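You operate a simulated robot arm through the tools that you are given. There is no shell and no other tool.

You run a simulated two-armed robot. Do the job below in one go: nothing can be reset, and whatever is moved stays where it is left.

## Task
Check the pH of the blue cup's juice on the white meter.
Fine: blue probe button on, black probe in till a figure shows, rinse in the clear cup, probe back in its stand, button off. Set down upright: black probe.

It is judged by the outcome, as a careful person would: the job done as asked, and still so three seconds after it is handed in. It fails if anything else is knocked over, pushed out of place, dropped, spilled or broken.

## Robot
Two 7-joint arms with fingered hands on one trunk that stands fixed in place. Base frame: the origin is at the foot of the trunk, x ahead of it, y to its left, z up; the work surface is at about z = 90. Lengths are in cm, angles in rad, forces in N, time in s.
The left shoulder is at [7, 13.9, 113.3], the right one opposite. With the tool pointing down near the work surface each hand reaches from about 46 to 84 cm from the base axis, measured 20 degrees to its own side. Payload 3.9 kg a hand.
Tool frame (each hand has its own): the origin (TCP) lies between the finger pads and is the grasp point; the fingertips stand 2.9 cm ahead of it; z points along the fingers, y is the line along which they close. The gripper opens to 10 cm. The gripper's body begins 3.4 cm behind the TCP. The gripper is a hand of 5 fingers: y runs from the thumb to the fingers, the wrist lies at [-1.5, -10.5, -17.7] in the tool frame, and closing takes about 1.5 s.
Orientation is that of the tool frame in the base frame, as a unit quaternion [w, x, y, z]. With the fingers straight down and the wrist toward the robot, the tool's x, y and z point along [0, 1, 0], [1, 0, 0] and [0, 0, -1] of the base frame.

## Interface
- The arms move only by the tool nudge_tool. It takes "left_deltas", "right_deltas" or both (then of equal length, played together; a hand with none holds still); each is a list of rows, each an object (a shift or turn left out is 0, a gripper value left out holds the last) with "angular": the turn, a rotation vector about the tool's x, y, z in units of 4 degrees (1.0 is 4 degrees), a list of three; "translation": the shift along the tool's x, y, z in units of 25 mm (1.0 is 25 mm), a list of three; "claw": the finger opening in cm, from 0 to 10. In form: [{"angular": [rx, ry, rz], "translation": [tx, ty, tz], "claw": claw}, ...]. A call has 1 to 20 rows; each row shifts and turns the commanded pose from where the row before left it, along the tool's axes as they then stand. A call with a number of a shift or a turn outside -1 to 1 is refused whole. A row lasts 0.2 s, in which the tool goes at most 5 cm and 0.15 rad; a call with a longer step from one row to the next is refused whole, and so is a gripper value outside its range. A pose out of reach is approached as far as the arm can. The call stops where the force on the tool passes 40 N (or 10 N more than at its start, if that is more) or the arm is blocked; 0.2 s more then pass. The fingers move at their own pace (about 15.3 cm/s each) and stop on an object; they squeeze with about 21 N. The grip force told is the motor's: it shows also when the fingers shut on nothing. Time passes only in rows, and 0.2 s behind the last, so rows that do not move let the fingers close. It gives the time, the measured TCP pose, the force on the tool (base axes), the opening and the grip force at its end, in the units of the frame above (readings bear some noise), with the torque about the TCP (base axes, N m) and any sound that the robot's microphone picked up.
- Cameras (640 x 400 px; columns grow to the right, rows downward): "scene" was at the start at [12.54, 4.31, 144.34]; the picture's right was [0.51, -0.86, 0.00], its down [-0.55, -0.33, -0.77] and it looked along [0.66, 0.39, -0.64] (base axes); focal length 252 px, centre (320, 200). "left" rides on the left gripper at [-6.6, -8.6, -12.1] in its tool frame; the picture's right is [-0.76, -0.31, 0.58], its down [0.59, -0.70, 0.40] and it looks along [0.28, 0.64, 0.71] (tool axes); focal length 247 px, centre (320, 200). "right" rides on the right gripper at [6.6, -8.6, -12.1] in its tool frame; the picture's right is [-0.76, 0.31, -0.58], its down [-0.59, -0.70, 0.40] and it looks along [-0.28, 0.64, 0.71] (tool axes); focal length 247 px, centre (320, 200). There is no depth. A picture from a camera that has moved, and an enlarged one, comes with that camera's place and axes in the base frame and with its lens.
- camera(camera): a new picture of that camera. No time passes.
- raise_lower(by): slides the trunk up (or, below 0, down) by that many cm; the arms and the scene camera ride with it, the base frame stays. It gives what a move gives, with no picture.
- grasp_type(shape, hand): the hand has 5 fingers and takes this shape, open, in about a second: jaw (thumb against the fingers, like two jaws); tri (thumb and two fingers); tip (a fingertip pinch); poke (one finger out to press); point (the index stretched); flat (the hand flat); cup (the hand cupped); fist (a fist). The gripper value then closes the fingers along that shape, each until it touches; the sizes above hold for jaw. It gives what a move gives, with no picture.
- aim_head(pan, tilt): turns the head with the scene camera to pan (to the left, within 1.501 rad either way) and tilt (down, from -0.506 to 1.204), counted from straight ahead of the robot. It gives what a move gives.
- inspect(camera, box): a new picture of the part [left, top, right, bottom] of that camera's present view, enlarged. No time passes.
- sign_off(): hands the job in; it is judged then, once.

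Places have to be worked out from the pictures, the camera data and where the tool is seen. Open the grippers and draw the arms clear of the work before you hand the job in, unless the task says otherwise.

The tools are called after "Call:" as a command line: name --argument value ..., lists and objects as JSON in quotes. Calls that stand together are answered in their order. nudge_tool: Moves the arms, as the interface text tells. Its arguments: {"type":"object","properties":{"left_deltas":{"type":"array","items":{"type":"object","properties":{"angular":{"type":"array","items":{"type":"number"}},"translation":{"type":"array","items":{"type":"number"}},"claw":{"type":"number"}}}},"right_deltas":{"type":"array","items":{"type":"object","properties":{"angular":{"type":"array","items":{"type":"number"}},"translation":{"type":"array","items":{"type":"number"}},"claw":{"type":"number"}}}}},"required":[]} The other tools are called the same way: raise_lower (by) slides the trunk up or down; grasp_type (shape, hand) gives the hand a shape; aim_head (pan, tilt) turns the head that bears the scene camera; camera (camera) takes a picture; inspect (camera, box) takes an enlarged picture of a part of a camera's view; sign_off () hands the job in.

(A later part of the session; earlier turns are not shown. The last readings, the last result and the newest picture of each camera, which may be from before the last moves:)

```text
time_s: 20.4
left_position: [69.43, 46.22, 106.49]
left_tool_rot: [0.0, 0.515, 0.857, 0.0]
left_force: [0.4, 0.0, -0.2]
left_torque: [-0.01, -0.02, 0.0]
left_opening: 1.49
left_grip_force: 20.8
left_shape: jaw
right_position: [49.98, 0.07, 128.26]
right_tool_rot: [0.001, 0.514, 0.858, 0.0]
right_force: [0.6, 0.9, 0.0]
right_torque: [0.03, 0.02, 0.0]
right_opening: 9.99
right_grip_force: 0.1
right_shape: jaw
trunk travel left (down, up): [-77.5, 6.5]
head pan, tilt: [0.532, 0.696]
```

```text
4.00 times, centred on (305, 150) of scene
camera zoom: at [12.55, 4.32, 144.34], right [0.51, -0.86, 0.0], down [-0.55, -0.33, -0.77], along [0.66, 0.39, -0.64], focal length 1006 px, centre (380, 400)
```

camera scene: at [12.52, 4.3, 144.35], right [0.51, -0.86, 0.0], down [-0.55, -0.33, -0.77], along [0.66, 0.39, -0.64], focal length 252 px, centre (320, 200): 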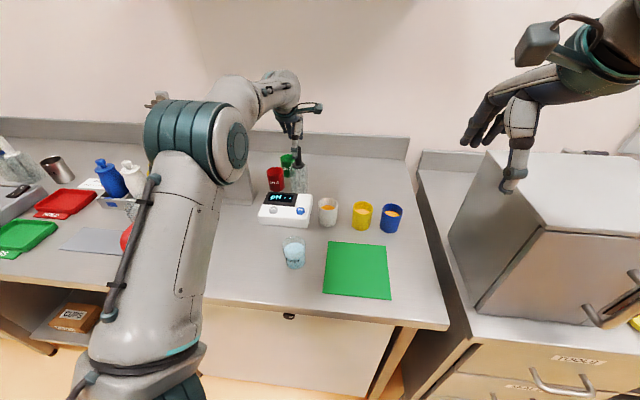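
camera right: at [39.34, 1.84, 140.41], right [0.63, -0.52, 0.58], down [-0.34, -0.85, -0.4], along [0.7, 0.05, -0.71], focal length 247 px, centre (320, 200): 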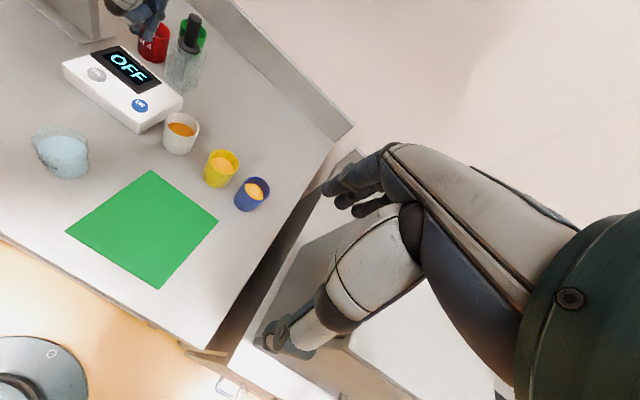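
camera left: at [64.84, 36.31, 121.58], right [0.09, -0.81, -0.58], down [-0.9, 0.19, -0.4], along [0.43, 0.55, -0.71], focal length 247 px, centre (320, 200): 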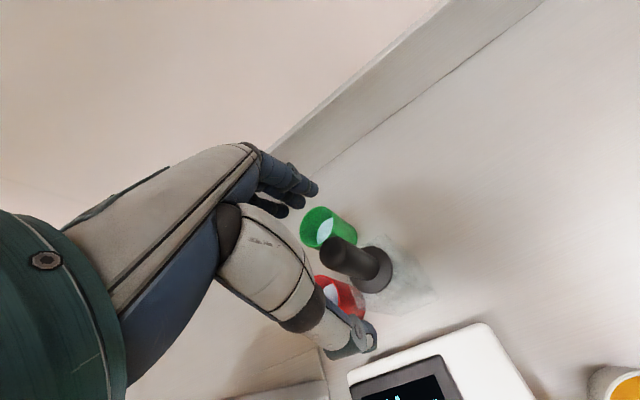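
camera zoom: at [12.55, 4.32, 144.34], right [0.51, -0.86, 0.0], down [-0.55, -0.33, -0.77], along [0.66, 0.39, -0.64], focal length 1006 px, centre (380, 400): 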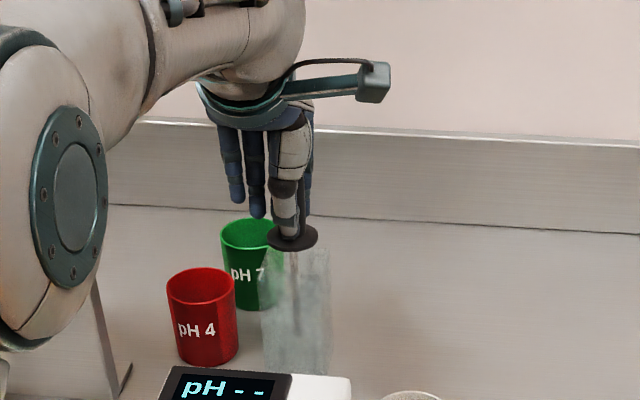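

The probe came up cleanly and upright. I continue lifting so the rod clears the stand.

Call:
nudge_tool --left_deltas '[{"translation": [0, 0, -0.4]}, {"translation": [0, 0, -0.4]}, {"translation": [0, 0, -0.4]}, {"translation": [0, 0, -0.4]}, {"translation": [0, 0, -0.4]}, {"translation": [0, 0, -0.4]}, {"translation": [0, 0, -0.4]}, {"translation": [0, 0, -0.4]}, {"translation": [0, 0, -0.4]}, {"translation": [0, 0, -0.4]}, {"translation": [0, 0, -0.4]}, {"translation": [0, 0, -0.4]}, {"translation": [0, 0, -0.4]}, {}]'

Call:
inspect --camera "right" --box '[100, 0, 260, 100]'

Call:
inspect --camera "scene" --box '[240, 70, 350, 200]'

Call:
camera --camera "left"

```text
time_s: 23.4
left_position: [69.38, 46.01, 119.49]
left_tool_rot: [0.0, 0.514, 0.858, 0.0]
left_force: [-0.6, 0.1, -0.6]
left_torque: [-0.04, -0.01, -0.05]
left_opening: 1.49
left_grip_force: 21.2
left_shape: jaw
right_position: [49.99, -0.06, 128.37]
right_tool_rot: [0.0, 0.514, 0.858, 0.0]
right_force: [-0.5, 0.8, 1.0]
right_torque: [0.0, 0.0, -0.01]
right_opening: 9.95
right_grip_force: 0.1
right_shape: jaw
trunk travel left (down, up): [-77.5, 6.5]
head pan, tilt: [0.532, 0.696]
```

```text
4.00 times, centred on (180, 50) of right
camera zoom: at [39.37, 1.8, 140.4], right [0.63, -0.52, 0.58], down [-0.34, -0.85, -0.4], along [0.7, 0.05, -0.71], focal length 988 px, centre (880, 800)
```

zoom: 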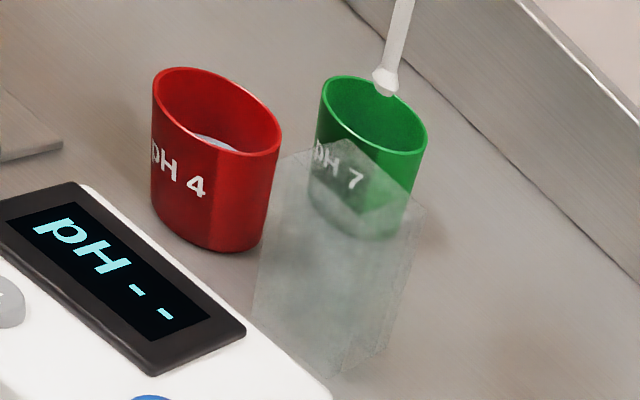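

```text
3.08 times, centred on (295, 135) of scene
camera zoom: at [12.55, 4.32, 144.34], right [0.51, -0.86, 0.0], down [-0.55, -0.33, -0.77], along [0.66, 0.39, -0.64], focal length 774 px, centre (397, 400)
```

zoom: 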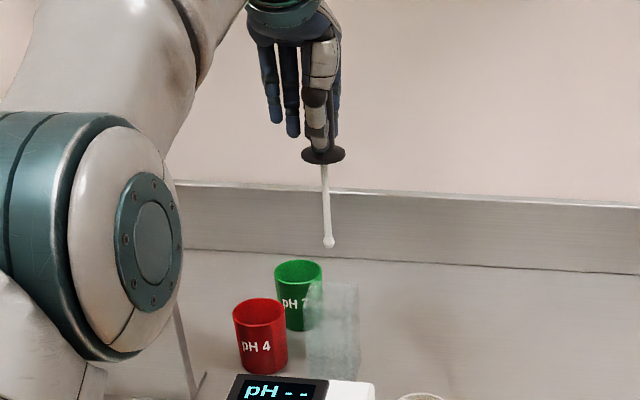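

```text
taken
camera left: at [64.99, 36.25, 131.62], right [0.09, -0.81, -0.58], down [-0.9, 0.19, -0.4], along [0.43, 0.55, -0.71], focal length 247 px, centre (320, 200)
```

left: 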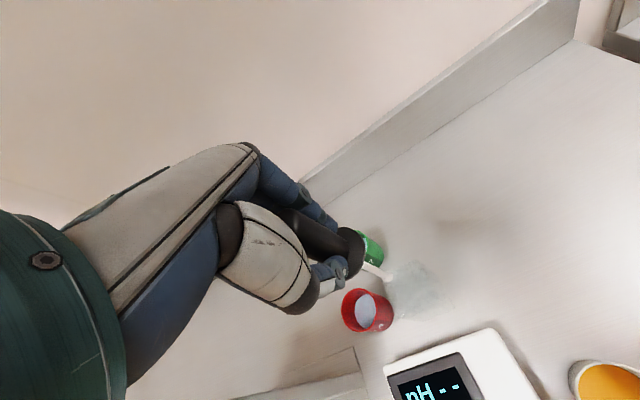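

The rod tip triangulates to about (69.1, 45.4, 106.8), i.e. 12.7 cm under the TCP. Before bringing the left arm to the blue cup, I want the right hand further out of its way, so I look to the right to see what is around it.

Call:
aim_head --pan -0.3 --tilt 0.6

Call:
camera --camera "scene"

```text
time_s: 24.6
left_position: [69.42, 46.02, 119.55]
left_tool_rot: [0.0, 0.514, 0.858, 0.0]
left_force: [0.2, 0.0, 0.4]
left_torque: [0.02, 0.0, -0.05]
left_opening: 1.51
left_grip_force: 21.4
left_shape: jaw
right_position: [49.97, 0.07, 128.38]
right_tool_rot: [0.0, 0.514, 0.858, 0.0]
right_force: [-0.1, -0.1, -0.4]
right_torque: [0.0, -0.02, 0.01]
right_opening: 9.97
right_grip_force: 0.1
right_shape: jaw
trunk travel left (down, up): [-77.5, 6.5]
head pan, tilt: [-0.3, 0.6]
```

```text
taken
camera scene: at [13.66, -2.61, 145.18], right [-0.29, -0.96, 0.0], down [-0.54, 0.17, -0.82], along [0.79, -0.24, -0.57], focal length 252 px, centre (320, 200)
```

scene: 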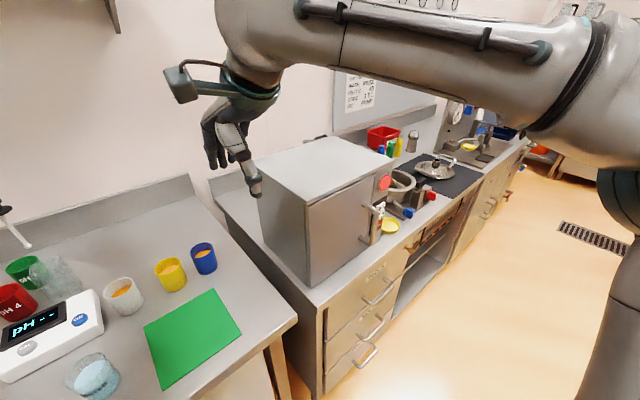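

There is open space around the right arm. I draw the right hand up and back to the right, and turn the head back toward the cups.

Call:
nudge_tool --right_deltas '[{"translation": [0, 0, -0.6]}, {"translation": [0, 0, -0.6]}, {"translation": [0, 0, -0.6]}, {"translation": [0, 0, -0.6]}, {"translation": [-0.46, -0.55, 0]}, {"translation": [-0.46, -0.55, 0]}, {"translation": [-0.46, -0.55, 0]}, {"translation": [-0.46, -0.55, 0]}, {"translation": [-0.46, -0.55, 0]}, {"translation": [-0.46, -0.55, 0]}, {}]'

Call:
aim_head --pan 0.3 --tilt 0.75

Call:
camera --camera "scene"

Call:
camera --camera "right"

```text
time_s: 27.0
left_position: [69.48, 46.2, 119.45]
left_tool_rot: [-0.001, 0.515, 0.857, -0.001]
left_force: [0.3, 0.8, 0.2]
left_torque: [0.02, -0.03, -0.02]
left_opening: 1.5
left_grip_force: 21.2
left_shape: jaw
right_position: [45.76, -9.96, 134.42]
right_tool_rot: [0.001, 0.515, 0.857, 0.0]
right_force: [0.8, 0.3, 0.6]
right_torque: [0.03, 0.05, 0.04]
right_opening: 9.99
right_grip_force: 0.0
right_shape: jaw
trunk travel left (down, up): [-77.5, 6.5]
head pan, tilt: [-0.3, 0.6]
```

```text
time_s: 28.0
left_position: [69.38, 46.12, 119.52]
left_tool_rot: [0.0, 0.514, 0.858, -0.001]
left_force: [-0.1, -0.9, 0.0]
left_torque: [-0.03, 0.0, 0.04]
left_opening: 1.5
left_grip_force: 20.5
left_shape: jaw
right_position: [45.52, -10.03, 134.43]
right_tool_rot: [0.0, 0.514, 0.858, 0.0]
right_force: [0.0, 0.4, -1.3]
right_torque: [0.0, 0.0, -0.02]
right_opening: 9.97
right_grip_force: 0.1
right_shape: jaw
trunk travel left (down, up): [-77.5, 6.5]
head pan, tilt: [0.3, 0.75]
```

```text
taken
camera scene: at [13.13, 2.43, 143.89], right [0.29, -0.96, 0.0], down [-0.65, -0.2, -0.73], along [0.7, 0.22, -0.68], focal length 252 px, centre (320, 200)
```

scene: 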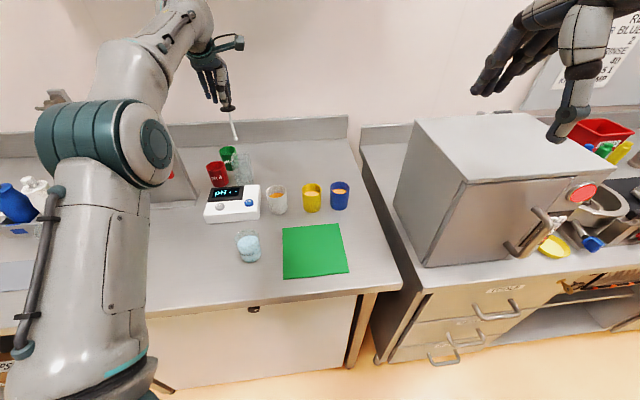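

```text
taken
camera right: at [35.1, -8.23, 146.48], right [0.63, -0.52, 0.58], down [-0.34, -0.85, -0.4], along [0.7, 0.05, -0.71], focal length 247 px, centre (320, 200)
```

right: 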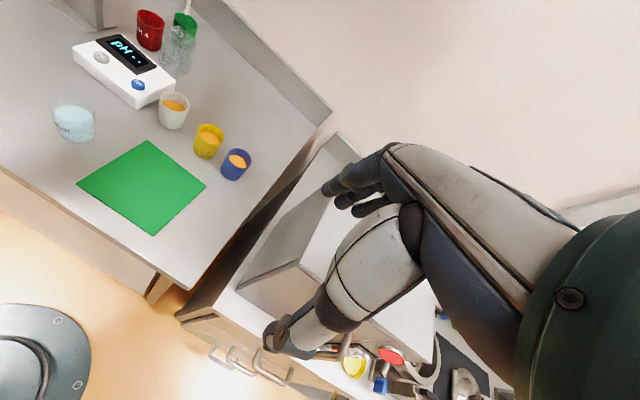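

Right hand is clear. Now I carry the probe at this height over to the blue cup.

Call:
nudge_tool --left_deltas '[{"translation": [-0.4, -0.25, 0]}, {"translation": [-0.65, -0.4, 0]}, {"translation": [-0.7, -0.43, 0]}, {"translation": [-0.7, -0.43, 0]}, {"translation": [-0.7, -0.43, 0]}, {"translation": [-0.7, -0.43, 0]}, {"translation": [-0.7, -0.43, 0]}, {"translation": [-0.7, -0.43, 0]}, {"translation": [-0.7, -0.43, 0]}, {"translation": [-0.7, -0.43, 0]}, {"translation": [-0.7, -0.43, 0]}, {"translation": [-0.7, -0.43, 0]}, {"translation": [-0.7, -0.43, 0]}, {"translation": [-0.7, -0.43, 0]}, {"translation": [-0.7, -0.43, 0]}, {"translation": [-0.6, -0.37, 0]}, {"translation": [-0.25, -0.14, 0]}, {}]'

Call:
camera --camera "scene"

Call:
camera --camera "right"

Call:
camera --camera "left"

```text
time_s: 31.8
left_position: [67.37, 13.94, 119.48]
left_tool_rot: [0.0, 0.515, 0.857, -0.001]
left_force: [-1.3, -0.6, -0.4]
left_torque: [0.0, -0.01, -0.01]
left_opening: 1.5
left_grip_force: 20.9
left_shape: jaw
right_position: [45.66, -10.12, 134.45]
right_tool_rot: [0.0, 0.515, 0.857, 0.0]
right_force: [0.5, -0.5, 0.9]
right_torque: [0.03, -0.02, -0.01]
right_opening: 9.96
right_grip_force: 0.0
right_shape: jaw
trunk travel left (down, up): [-77.5, 6.5]
head pan, tilt: [0.3, 0.75]
```

```text
taken
camera scene: at [13.12, 2.45, 143.89], right [0.3, -0.96, 0.0], down [-0.65, -0.2, -0.73], along [0.7, 0.22, -0.68], focal length 252 px, centre (320, 200)
```

scene: 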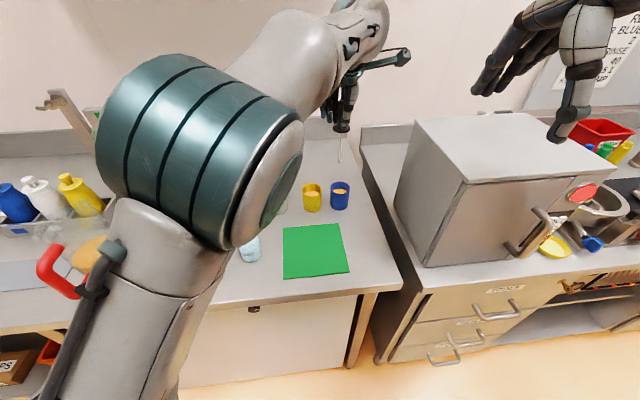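

```text
taken
camera right: at [35.09, -8.22, 146.48], right [0.63, -0.52, 0.58], down [-0.34, -0.85, -0.4], along [0.7, 0.05, -0.71], focal length 247 px, centre (320, 200)
```

right: 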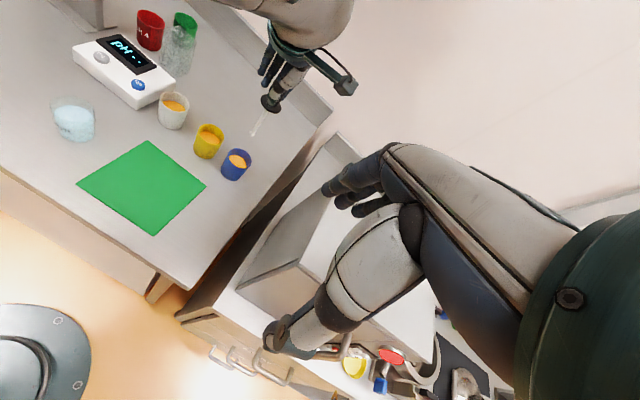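

```text
taken
camera left: at [62.84, 4.08, 131.67], right [0.09, -0.81, -0.58], down [-0.9, 0.19, -0.4], along [0.43, 0.55, -0.71], focal length 247 px, centre (320, 200)
```

left: 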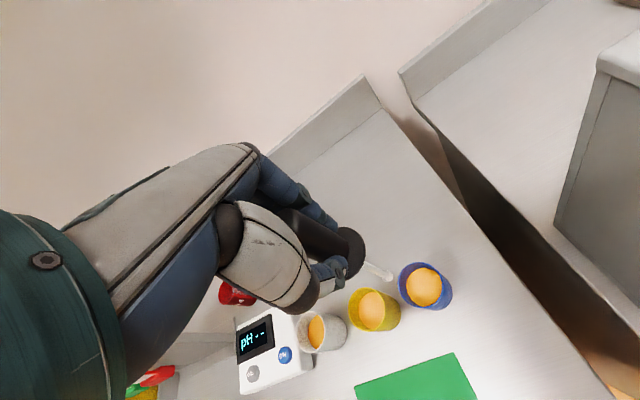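

The probe is over the blue cup region and the right camera sees both the tip and the cup. I zoom in to triangulate them.

Call:
inspect --camera "right" --box '[190, 80, 300, 190]'

Call:
inspect --camera "scene" --box '[290, 110, 380, 230]'

Call:
inspect --camera "left" --box '[340, 220, 480, 340]'

```text
3.64 times, centred on (245, 135) of right
camera zoom: at [35.09, -8.22, 146.48], right [0.63, -0.52, 0.58], down [-0.34, -0.85, -0.4], along [0.7, 0.05, -0.71], focal length 898 px, centre (593, 436)
```

zoom: 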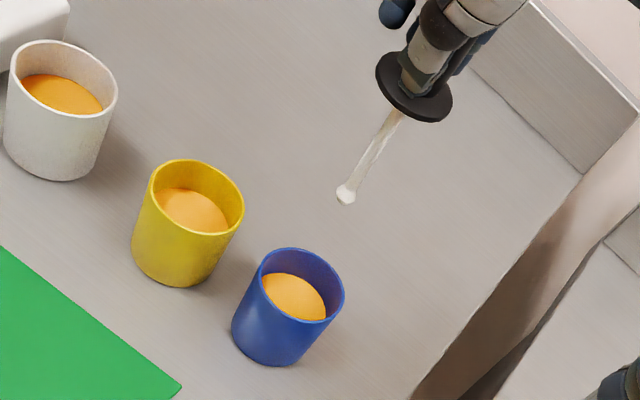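

```text
3.33 times, centred on (335, 170) of scene
camera zoom: at [13.12, 2.45, 143.89], right [0.3, -0.96, 0.0], down [-0.65, -0.2, -0.73], along [0.7, 0.22, -0.68], focal length 839 px, centre (270, 300)
```

zoom: 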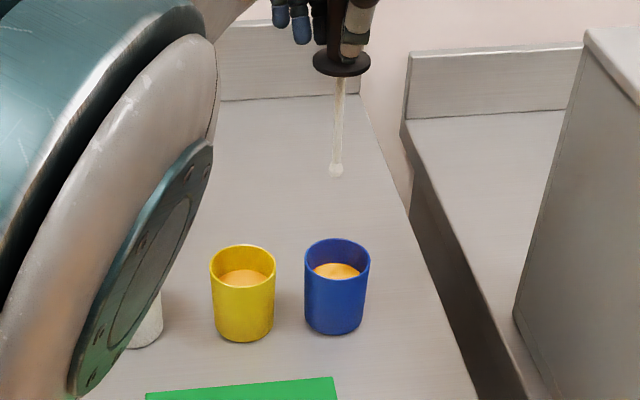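

```text
3.33 times, centred on (410, 280) of left
camera zoom: at [62.84, 4.08, 131.67], right [0.09, -0.81, -0.58], down [-0.9, 0.19, -0.4], along [0.43, 0.55, -0.71], focal length 823 px, centre (20, -67)
```

zoom: 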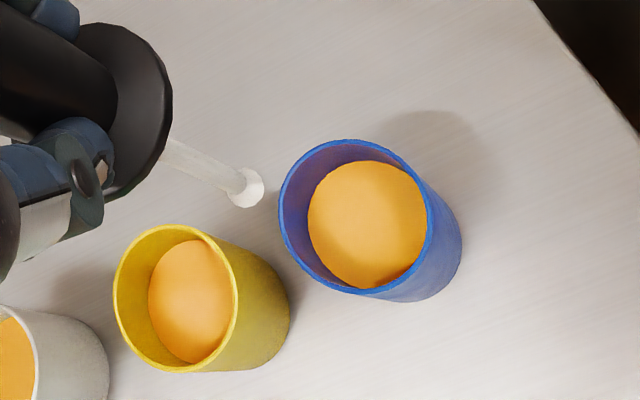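

Tip at (67.3, 13.8, 106.7); blue cup rim centred at about (67.95, 13.35, 96.9), juice level ≈94.5. I shift to centre and go down to just over the rim, then recheck.

Call:
nudge_tool --left_deltas '[{"translation": [-0.274, 0.148, 0]}, {"translation": [0, 0, 0.5]}, {"translation": [0, 0, 0.5]}, {"translation": [0, 0, 0.5]}, {"translation": [0, 0, 0.5]}, {"translation": [0, 0, 0.5]}, {"translation": [0, 0, 0.5]}, {"translation": [0, 0, 0.4]}, {}, {}]'

Call:
inspect --camera "right" --box '[190, 80, 300, 190]'

Call:
inspect --camera "scene" --box '[290, 110, 380, 230]'

Call:
inspect --camera "left" --box '[320, 200, 460, 320]'

```text
time_s: 34.0
left_position: [68.23, 14.68, 111.78]
left_tool_rot: [0.013, 0.505, 0.863, -0.01]
left_force: [1.1, 0.5, 0.5]
left_torque: [-0.01, -0.01, 0.0]
left_opening: 1.48
left_grip_force: 20.8
left_shape: jaw
right_position: [45.67, -10.06, 134.43]
right_tool_rot: [-0.001, 0.514, 0.858, 0.0]
right_force: [0.0, 0.0, 0.2]
right_torque: [0.0, 0.0, 0.01]
right_opening: 9.98
right_grip_force: 0.2
right_shape: jaw
trunk travel left (down, up): [-77.5, 6.5]
head pan, tilt: [0.3, 0.75]
```

```text
3.64 times, centred on (245, 135) of right
camera zoom: at [35.11, -8.23, 146.48], right [0.63, -0.52, 0.58], down [-0.34, -0.85, -0.4], along [0.7, 0.05, -0.71], focal length 898 px, centre (593, 436)
```

zoom: 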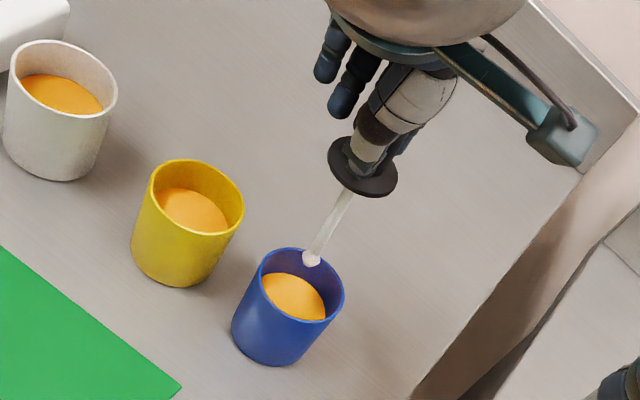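

```text
3.33 times, centred on (335, 170) of scene
camera zoom: at [13.13, 2.44, 143.89], right [0.3, -0.96, 0.0], down [-0.65, -0.2, -0.73], along [0.7, 0.22, -0.68], focal length 839 px, centre (270, 300)
```

zoom: 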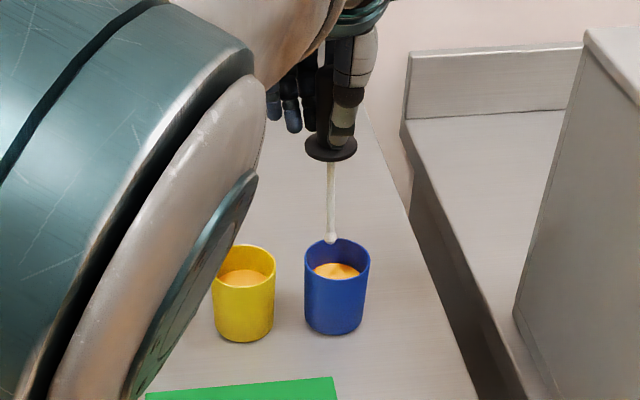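

```text
3.33 times, centred on (390, 260) of left
camera zoom: at [63.77, 5.1, 124.19], right [0.11, -0.83, -0.55], down [-0.9, 0.16, -0.41], along [0.43, 0.54, -0.72], focal length 823 px, centre (87, 0)
```

zoom: 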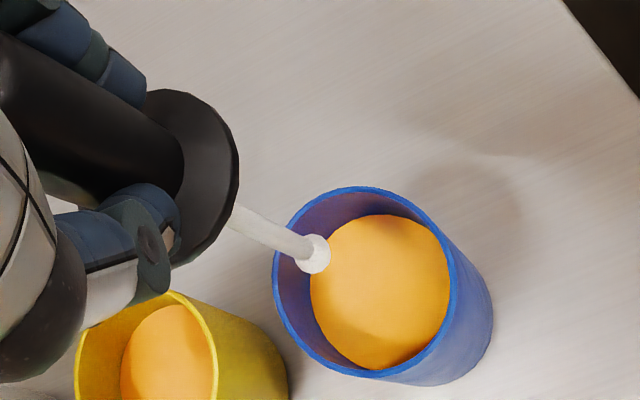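

The arm could not hold the commanded pose here (off by ~1.3 cm and turned slightly), so this wrist heading is near a joint limit. I raise back up and turn the hand 28° about the vertical so the wrist points straight back at the shoulder.

Call:
nudge_tool --left_deltas '[{"translation": [0, 0, -0.4]}, {"translation": [0, 0, -0.4]}, {"translation": [0, 0, -0.4]}, {"translation": [0, 0, -0.4]}, {"translation": [0, 0, -0.4]}, {"translation": [0, 0, -0.4]}, {}]'

```text
time_s: 35.6
left_position: [68.04, 13.43, 117.09]
left_tool_rot: [0.0, 0.516, 0.857, 0.001]
left_force: [-0.2, -0.8, 0.0]
left_torque: [-0.02, 0.0, -0.03]
left_opening: 1.5
left_grip_force: 21.1
left_shape: jaw
right_position: [45.83, -10.11, 134.41]
right_tool_rot: [0.0, 0.514, 0.858, -0.001]
right_force: [-0.8, 0.5, 0.1]
right_torque: [-0.02, 0.04, 0.02]
right_opening: 9.95
right_grip_force: 0.0
right_shape: jaw
trunk travel left (down, up): [-77.5, 6.5]
head pan, tilt: [0.3, 0.75]
```

Back to the nominal pose at z=117. Now I turn about the tool's z by +12° first to verify the direction.

Call:
nudge_tool --left_deltas '[{"angular": [0, 0, 0.7]}, {"angular": [0, 0, 0.8]}, {"angular": [0, 0, 0.8]}, {"angular": [0, 0, 0.7]}, {}]'

Call:
camera --camera "right"

```text
time_s: 36.8
left_position: [68.04, 13.44, 117.09]
left_tool_rot: [0.0, 0.601, 0.799, 0.0]
left_force: [0.7, 0.2, -1.0]
left_torque: [0.0, 0.02, 0.01]
left_opening: 1.52
left_grip_force: 21.1
left_shape: jaw
right_position: [45.68, -10.0, 134.38]
right_tool_rot: [0.0, 0.514, 0.858, 0.0]
right_force: [0.1, -0.4, -0.5]
right_torque: [0.02, 0.01, 0.01]
right_opening: 10.01
right_grip_force: 0.1
right_shape: jaw
trunk travel left (down, up): [-77.5, 6.5]
head pan, tilt: [0.3, 0.75]
```

```text
taken
camera right: at [35.11, -8.24, 146.48], right [0.63, -0.52, 0.58], down [-0.34, -0.85, -0.4], along [0.7, 0.05, -0.71], focal length 247 px, centre (320, 200)
```

right: 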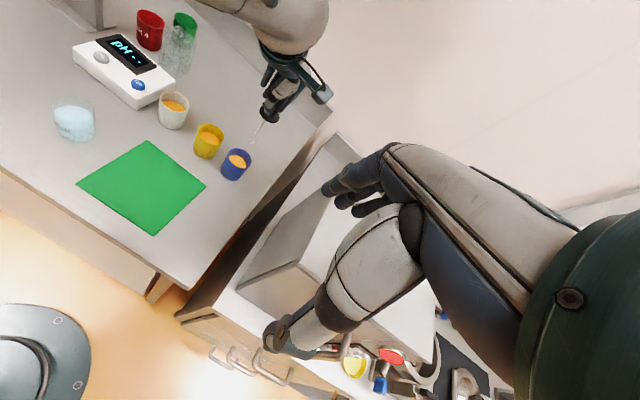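

Direction is right (heading now ~16°). I turn another 16° to face straight ahead, then descend to just above the rim again.

Call:
nudge_tool --left_deltas '[{"angular": [0, 0, 0.8]}, {"angular": [0, 0, 0.8]}, {"angular": [0, 0, 0.8]}, {"angular": [0, 0, 0.8]}, {"angular": [0, 0, 0.8]}, {}, {"translation": [0, 0, 0.4]}, {"translation": [0, 0, 0.4]}, {"translation": [0, 0, 0.4]}, {"translation": [0, 0, 0.4]}, {"translation": [0, 0, 0.4]}, {"translation": [0, 0, 0.2]}, {}]'

Call:
inspect --camera "right" --box '[190, 80, 300, 190]'

Call:
inspect --camera "scene" --box '[290, 110, 380, 230]'

Call:
camera --camera "left"

```text
time_s: 39.6
left_position: [67.98, 13.58, 111.59]
left_tool_rot: [0.0, 0.706, 0.708, 0.0]
left_force: [0.3, 1.3, -0.9]
left_torque: [-0.03, 0.03, 0.01]
left_opening: 1.5
left_grip_force: 20.9
left_shape: jaw
right_position: [45.69, -10.07, 134.34]
right_tool_rot: [0.0, 0.515, 0.857, 0.0]
right_force: [0.7, -0.1, -1.0]
right_torque: [-0.04, 0.01, -0.01]
right_opening: 9.99
right_grip_force: 0.0
right_shape: jaw
trunk travel left (down, up): [-77.5, 6.5]
head pan, tilt: [0.3, 0.75]
```

```text
3.64 times, centred on (245, 135) of right
camera zoom: at [35.11, -8.23, 146.48], right [0.63, -0.52, 0.58], down [-0.34, -0.85, -0.4], along [0.7, 0.05, -0.71], focal length 898 px, centre (593, 436)
```

zoom: 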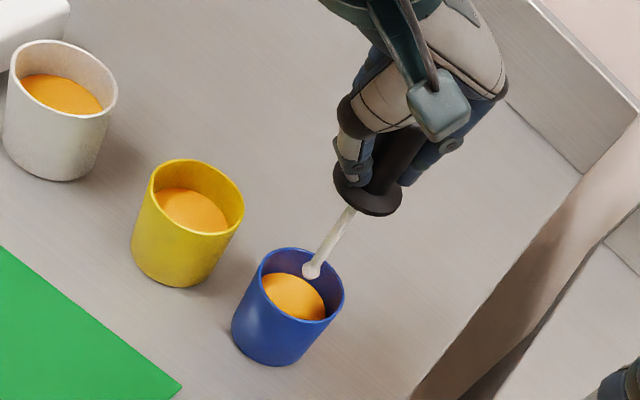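

```text
3.33 times, centred on (335, 170) of scene
camera zoom: at [13.13, 2.44, 143.89], right [0.3, -0.96, 0.0], down [-0.65, -0.2, -0.73], along [0.7, 0.22, -0.68], focal length 839 px, centre (270, 300)
```

zoom: 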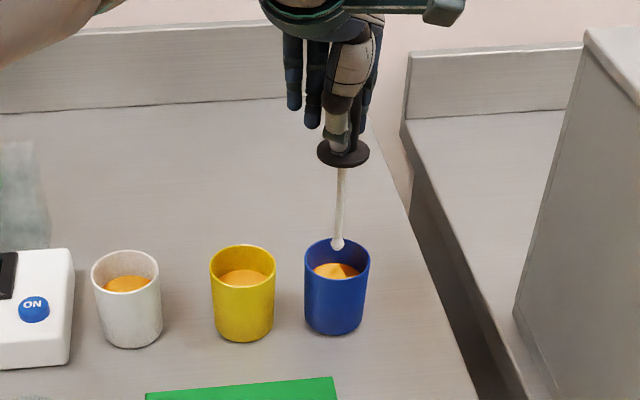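

```text
taken
camera left: at [59.46, 6.97, 123.7], right [-0.31, -0.76, -0.58], down [-0.7, 0.59, -0.4], along [0.64, 0.28, -0.71], focal length 247 px, centre (320, 200)
```

left: 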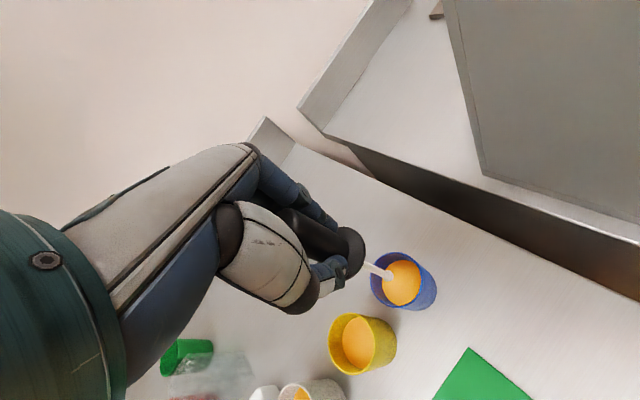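

The arm now tracks properly at the new heading. I zoom the left view to compare the tip and rim precisely.

Call:
inspect --camera "left" --box '[330, 210, 470, 330]'

Call:
inspect --camera "right" --box '[215, 115, 265, 165]'

Call:
inspect --camera "scene" --box '[315, 160, 365, 215]'

```text
3.33 times, centred on (400, 270) of left
camera zoom: at [59.46, 6.97, 123.7], right [-0.31, -0.76, -0.58], down [-0.7, 0.59, -0.4], along [0.64, 0.28, -0.71], focal length 823 px, centre (53, -33)
```

zoom: 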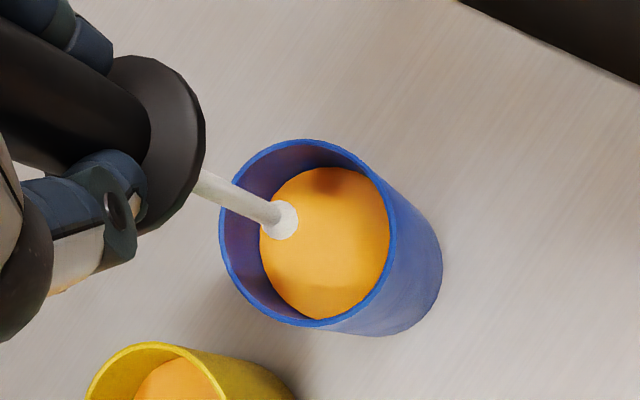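

```text
8.00 times, centred on (240, 140) of right
camera zoom: at [35.11, -8.23, 146.48], right [0.63, -0.52, 0.58], down [-0.34, -0.85, -0.4], along [0.7, 0.05, -0.71], focal length 1976 px, centre (960, 680)
```

zoom: 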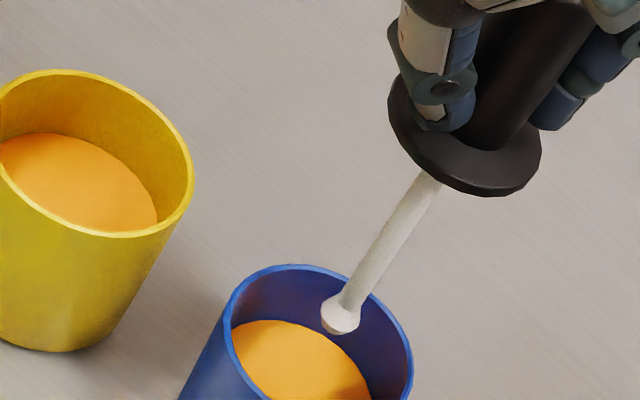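

```text
7.27 times, centred on (340, 188) of scene
camera zoom: at [13.13, 2.44, 143.89], right [0.3, -0.96, 0.0], down [-0.65, -0.2, -0.73], along [0.7, 0.22, -0.68], focal length 1830 px, centre (174, 291)
```

zoom: 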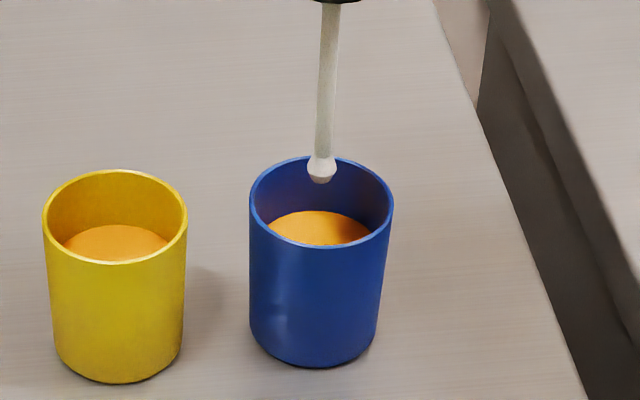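

The tip is within ~3 mm of the cup centre, about 1.7 cm above the rim. I lower it 6.7 cm so the tip goes some 2.5 cm into the juice, and wait.

Call:
nudge_tool --left_deltas '[{"translation": [0, -0.06, 0.25]}, {"translation": [0, 0, 0.3]}, {"translation": [0, 0, 0.3]}, {"translation": [0, 0, 0.3]}, {"translation": [0, 0, 0.3]}, {"translation": [0, 0, 0.3]}, {"translation": [0, 0, 0.3]}, {"translation": [0, 0, 0.3]}, {"translation": [0, 0, 0.3]}, {}, {}, {}, {}, {}]'

Call:
camera --camera "right"

Call:
camera --camera "scene"

Call:
inspect --camera "left" --box '[330, 200, 470, 320]'

Call:
inspect --camera "right" --box '[60, 20, 190, 110]'

```text
time_s: 42.6
left_position: [67.93, 13.56, 104.84]
left_tool_rot: [-0.001, 0.706, 0.708, -0.001]
left_force: [-0.5, -0.1, 0.6]
left_torque: [0.0, 0.01, 0.01]
left_opening: 1.49
left_grip_force: 21.1
left_shape: jaw
right_position: [45.68, -10.1, 134.35]
right_tool_rot: [0.0, 0.514, 0.858, 0.0]
right_force: [0.0, 0.2, 0.0]
right_torque: [-0.02, -0.03, 0.01]
right_opening: 9.97
right_grip_force: 0.0
right_shape: jaw
trunk travel left (down, up): [-77.5, 6.5]
head pan, tilt: [0.3, 0.75]
```

```text
taken
camera right: at [35.11, -8.23, 146.48], right [0.63, -0.52, 0.58], down [-0.34, -0.85, -0.4], along [0.7, 0.05, -0.71], focal length 247 px, centre (320, 200)
```

right: 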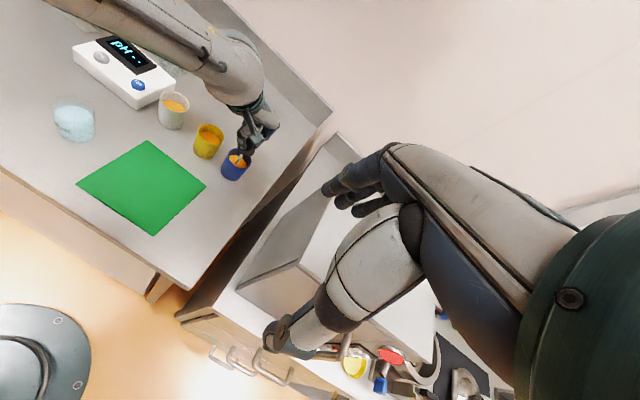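

```text
taken
camera scene: at [13.13, 2.44, 143.89], right [0.3, -0.96, 0.0], down [-0.65, -0.2, -0.73], along [0.7, 0.22, -0.68], focal length 252 px, centre (320, 200)
```

scene: 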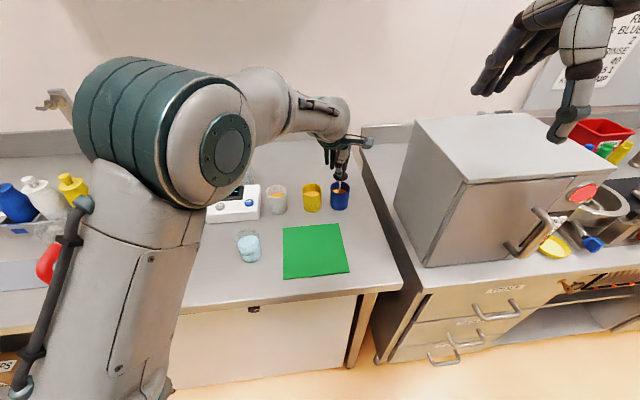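

```text
3.33 times, centred on (400, 260) of left
camera zoom: at [59.35, 6.95, 117.06], right [-0.31, -0.76, -0.58], down [-0.7, 0.59, -0.4], along [0.64, 0.28, -0.71], focal length 823 px, centre (53, 0)
```

zoom: 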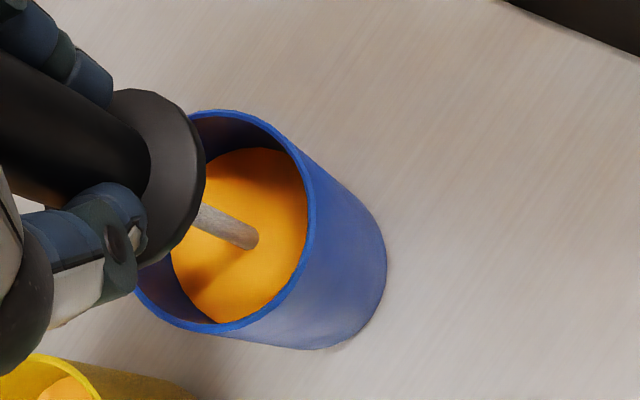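

```text
4.44 times, centred on (125, 65) of right
camera zoom: at [35.11, -8.23, 146.48], right [0.63, -0.52, 0.58], down [-0.34, -0.85, -0.4], along [0.7, 0.05, -0.71], focal length 1098 px, centre (1187, 800)
```

zoom: 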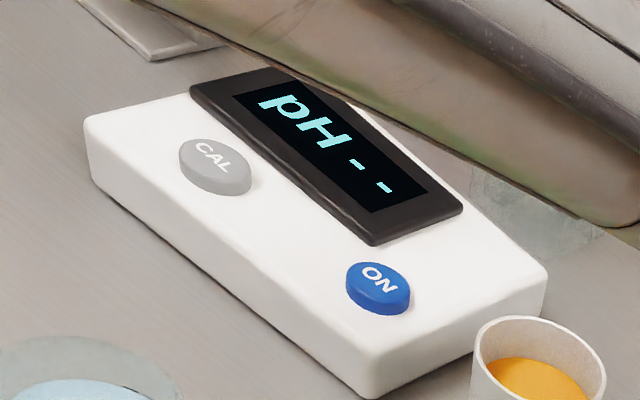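

The rod is in the juice; the display still shows "pH --". I hold still for a couple of seconds and look again.

Call:
nudge_tool --left_deltas '[{}, {}, {}, {}, {}, {}, {}, {}, {}, {}]'

Call:
inspect --camera "right" --box '[60, 20, 190, 110]'

```text
time_s: 44.8
left_position: [67.95, 13.58, 104.89]
left_tool_rot: [-0.001, 0.706, 0.708, 0.0]
left_force: [0.5, -0.2, 1.2]
left_torque: [-0.03, 0.01, 0.03]
left_opening: 1.5
left_grip_force: 21.2
left_shape: jaw
right_position: [45.75, -9.98, 134.45]
right_tool_rot: [0.0, 0.514, 0.858, 0.0]
right_force: [0.5, -0.6, 0.6]
right_torque: [-0.03, -0.02, 0.04]
right_opening: 9.94
right_grip_force: 0.0
right_shape: jaw
trunk travel left (down, up): [-77.5, 6.5]
head pan, tilt: [0.3, 0.75]
```

```text
4.44 times, centred on (125, 65) of right
camera zoom: at [35.11, -8.23, 146.48], right [0.63, -0.52, 0.58], down [-0.34, -0.85, -0.4], along [0.7, 0.05, -0.71], focal length 1098 px, centre (1187, 800)
```

zoom: 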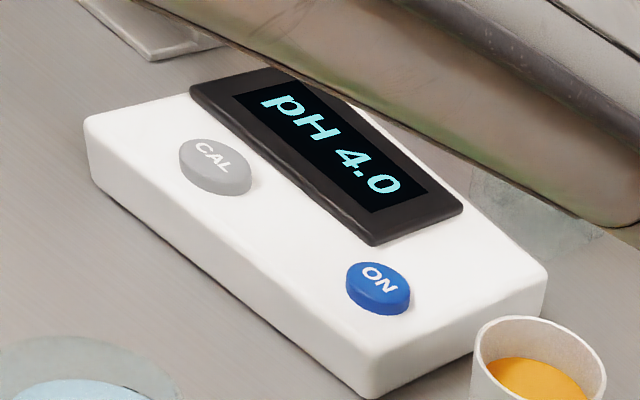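

The meter shows pH 4.0. I wait another second to confirm it is steady, then lift straight up out of the cup.

Call:
nudge_tool --left_deltas '[{}, {}, {}, {}]'

Call:
inspect --camera "right" --box '[60, 20, 190, 110]'

Call:
nudge_tool --left_deltas '[{"translation": [0, 0, -0.3]}, {"translation": [0, 0, -0.4]}, {"translation": [0, 0, -0.4]}, {"translation": [0, 0, -0.4]}, {"translation": [0, 0, -0.4]}, {"translation": [0, 0, -0.4]}, {"translation": [0, 0, -0.4]}, {"translation": [0, 0, -0.4]}, {"translation": [0, 0, -0.4]}, {"translation": [0, 0, -0.4]}, {"translation": [0, 0, -0.4]}, {"translation": [0, 0, -0.4]}, {"translation": [0, 0, -0.4]}, {"translation": [0, 0, -0.4]}, {"translation": [0, 0, -0.2]}, {}]'

Call:
inspect --camera "scene" --box '[190, 100, 390, 280]'

Call:
inspect --camera "right" --box '[30, 60, 170, 190]'

```text
time_s: 45.8
left_position: [67.76, 13.47, 104.9]
left_tool_rot: [0.001, 0.707, 0.708, 0.001]
left_force: [0.9, 0.7, -0.7]
left_torque: [-0.02, 0.03, -0.01]
left_opening: 1.48
left_grip_force: 21.3
left_shape: jaw
right_position: [45.57, -9.9, 134.33]
right_tool_rot: [0.0, 0.514, 0.858, 0.0]
right_force: [0.1, 0.2, 0.6]
right_torque: [-0.01, 0.02, -0.01]
right_opening: 9.99
right_grip_force: 0.1
right_shape: jaw
trunk travel left (down, up): [-77.5, 6.5]
head pan, tilt: [0.3, 0.75]
```

```text
4.44 times, centred on (125, 65) of right
camera zoom: at [35.11, -8.23, 146.48], right [0.63, -0.52, 0.58], down [-0.34, -0.85, -0.4], along [0.7, 0.05, -0.71], focal length 1098 px, centre (1187, 800)
```

zoom: 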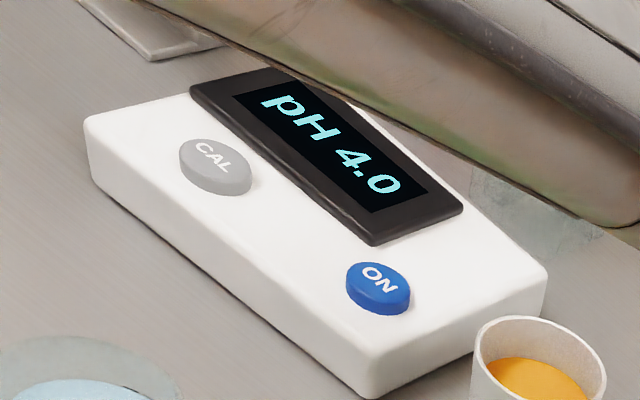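

```text
time_s: 49.2
left_position: [67.81, 13.5, 119.19]
left_tool_rot: [0.0, 0.706, 0.708, 0.0]
left_force: [-0.1, 0.8, 0.4]
left_torque: [0.0, 0.02, 0.0]
left_opening: 1.5
left_grip_force: 20.9
left_shape: jaw
right_position: [45.68, -9.95, 134.41]
right_tool_rot: [0.0, 0.514, 0.858, 0.0]
right_force: [-0.2, -0.2, -0.2]
right_torque: [0.02, 0.01, -0.03]
right_opening: 10.0
right_grip_force: 0.0
right_shape: jaw
trunk travel left (down, up): [-77.5, 6.5]
head pan, tilt: [0.3, 0.75]
```

```text
2.22 times, centred on (290, 190) of scene
camera zoom: at [13.13, 2.44, 143.89], right [0.3, -0.96, 0.0], down [-0.65, -0.2, -0.73], along [0.7, 0.22, -0.68], focal length 559 px, centre (387, 222)
```

zoom: 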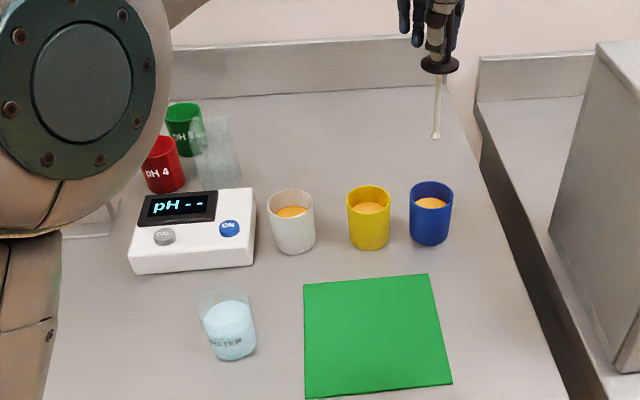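

```text
3.08 times, centred on (100, 125) of right
camera zoom: at [35.11, -8.23, 146.48], right [0.63, -0.52, 0.58], down [-0.34, -0.85, -0.4], along [0.7, 0.05, -0.71], focal length 760 px, centre (997, 431)
```

zoom: 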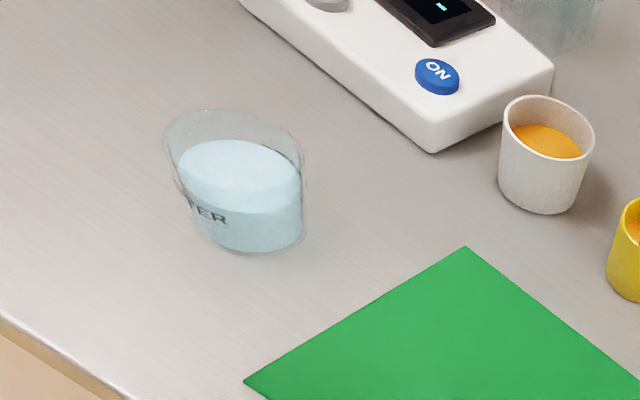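

pH 4.0 stayed steady; the probe is out at z≈119 with the tip at ~106. The water cup triangulates to rim centre (43.4, 29.7, 97.5), so I carry the probe over there, staying high.

Call:
nudge_tool --left_deltas '[{"translation": [0.25, -0.36, 0]}, {"translation": [0.42, -0.6, 0]}, {"translation": [0.48, -0.69, 0]}, {"translation": [0.48, -0.69, 0]}, {"translation": [0.48, -0.69, 0]}, {"translation": [0.48, -0.69, 0]}, {"translation": [0.48, -0.69, 0]}, {"translation": [0.48, -0.69, 0]}, {"translation": [0.48, -0.69, 0]}, {"translation": [0.48, -0.69, 0]}, {"translation": [0.48, -0.69, 0]}, {"translation": [0.48, -0.69, 0]}, {"translation": [0.48, -0.69, 0]}, {"translation": [0.48, -0.69, 0]}, {"translation": [0.42, -0.6, 0]}, {"translation": [0.2, -0.3, 0]}, {}]'

Call:
camera --camera "scene"

Call:
camera --camera "right"

Call:
camera --camera "left"

```text
time_s: 52.8
left_position: [42.57, 31.12, 119.18]
left_tool_rot: [0.0, 0.707, 0.707, 0.0]
left_force: [0.0, 0.0, 0.0]
left_torque: [0.0, 0.02, 0.0]
left_opening: 1.48
left_grip_force: 21.1
left_shape: jaw
left hand out of reach, approached as far as the arm can: row 6
right_position: [45.7, -10.06, 134.39]
right_tool_rot: [0.001, 0.514, 0.858, 0.0]
right_force: [0.7, -1.1, 0.1]
right_torque: [-0.02, -0.03, 0.02]
right_opening: 10.0
right_grip_force: 0.1
right_shape: jaw
trunk travel left (down, up): [-77.5, 6.5]
head pan, tilt: [0.3, 0.75]
```

```text
taken
camera scene: at [13.14, 2.43, 143.89], right [0.3, -0.96, 0.0], down [-0.65, -0.2, -0.73], along [0.7, 0.22, -0.68], focal length 252 px, centre (320, 200)
```

scene: 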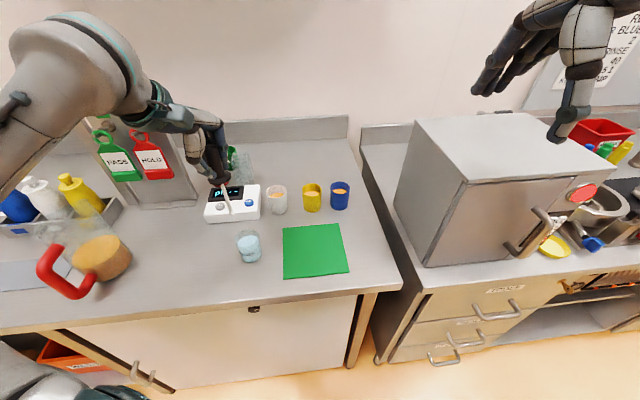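

```text
taken
camera right: at [35.12, -8.24, 146.47], right [0.63, -0.52, 0.58], down [-0.34, -0.85, -0.4], along [0.7, 0.05, -0.71], focal length 247 px, centre (320, 200)
```

right: 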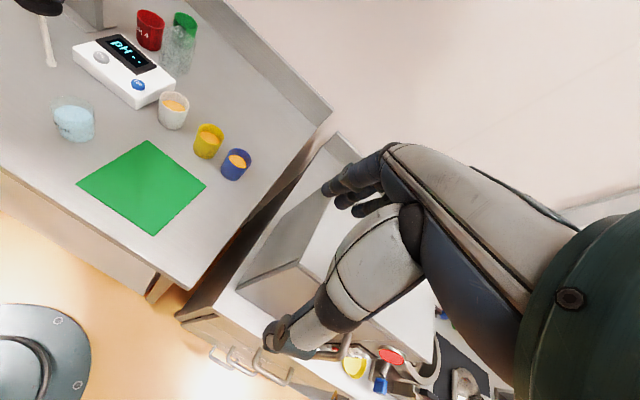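

```text
taken
camera left: at [33.98, 24.57, 131.38], right [-0.31, -0.76, -0.58], down [-0.7, 0.59, -0.4], along [0.64, 0.28, -0.71], focal length 247 px, centre (320, 200)
```

left: 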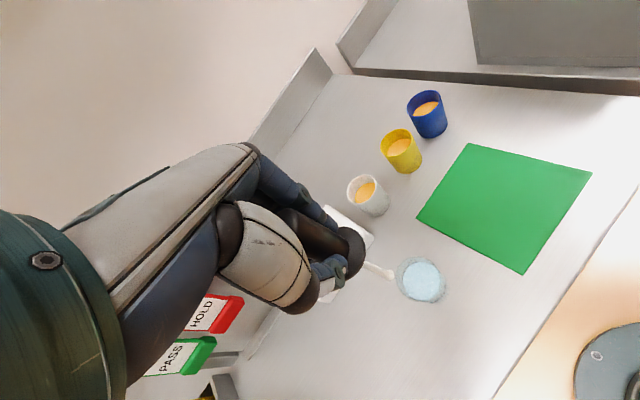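

Close to the cup: TCP (42.6, 31.1), tip a little past it. I turn the heading back by 28° (which also suits the return to the stand), then measure the tip against the water cup.

Call:
nudge_tool --left_deltas '[{"angular": [0, 0, -0.7]}, {"angular": [0, 0, -0.8]}, {"angular": [0, 0, -0.8]}, {"angular": [0, 0, -0.8]}, {"angular": [0, 0, -0.8]}, {"angular": [0, 0, -0.8]}, {"angular": [0, 0, -0.8]}, {"angular": [0, 0, -0.8]}, {"angular": [0, 0, -0.7]}, {}]'

Call:
inspect --camera "scene" --box '[180, 120, 300, 290]'

Call:
inspect --camera "right" --box '[0, 0, 150, 160]'

Call:
inspect --camera "left" --box '[310, 200, 490, 360]'

```text
time_s: 55.0
left_position: [42.51, 31.16, 119.13]
left_tool_rot: [0.0, 0.514, 0.858, 0.0]
left_force: [0.7, 0.3, 0.3]
left_torque: [0.0, -0.03, 0.01]
left_opening: 1.48
left_grip_force: 21.2
left_shape: jaw
right_position: [45.67, -9.99, 134.43]
right_tool_rot: [0.0, 0.515, 0.857, 0.0]
right_force: [-0.1, -0.5, 0.3]
right_torque: [0.01, -0.02, -0.01]
right_opening: 10.0
right_grip_force: 0.0
right_shape: jaw
trunk travel left (down, up): [-77.5, 6.5]
head pan, tilt: [0.3, 0.75]
```

```text
2.35 times, centred on (240, 205) of scene
camera zoom: at [13.13, 2.46, 143.89], right [0.3, -0.96, 0.0], down [-0.65, -0.2, -0.73], along [0.7, 0.22, -0.68], focal length 592 px, centre (508, 188)
```

zoom: 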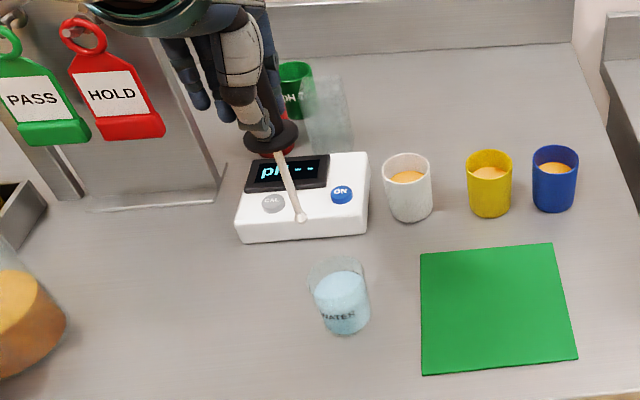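

```text
2.50 times, centred on (75, 80) of right
camera zoom: at [35.1, -8.21, 146.48], right [0.63, -0.52, 0.58], down [-0.34, -0.85, -0.4], along [0.7, 0.05, -0.71], focal length 617 px, centre (932, 500)
```

zoom: 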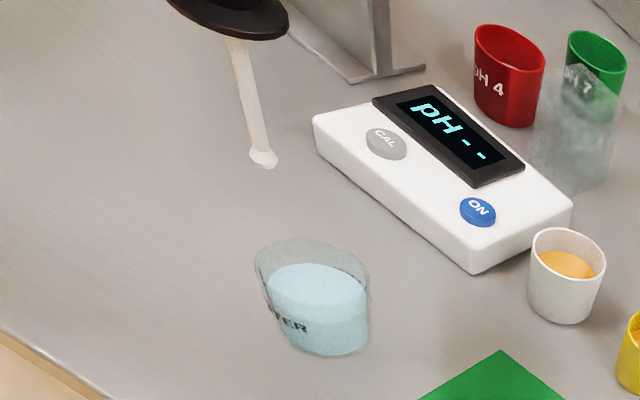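

```text
2.50 times, centred on (400, 280) of left
camera zoom: at [38.06, 21.34, 131.33], right [0.09, -0.81, -0.58], down [-0.9, 0.19, -0.4], along [0.43, 0.55, -0.71], focal length 617 px, centre (120, 0)
```

zoom: 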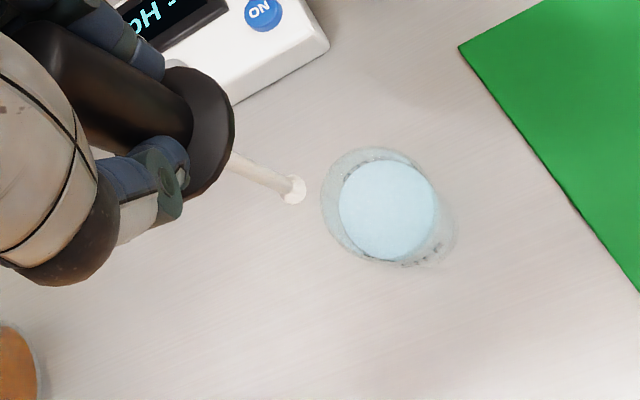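

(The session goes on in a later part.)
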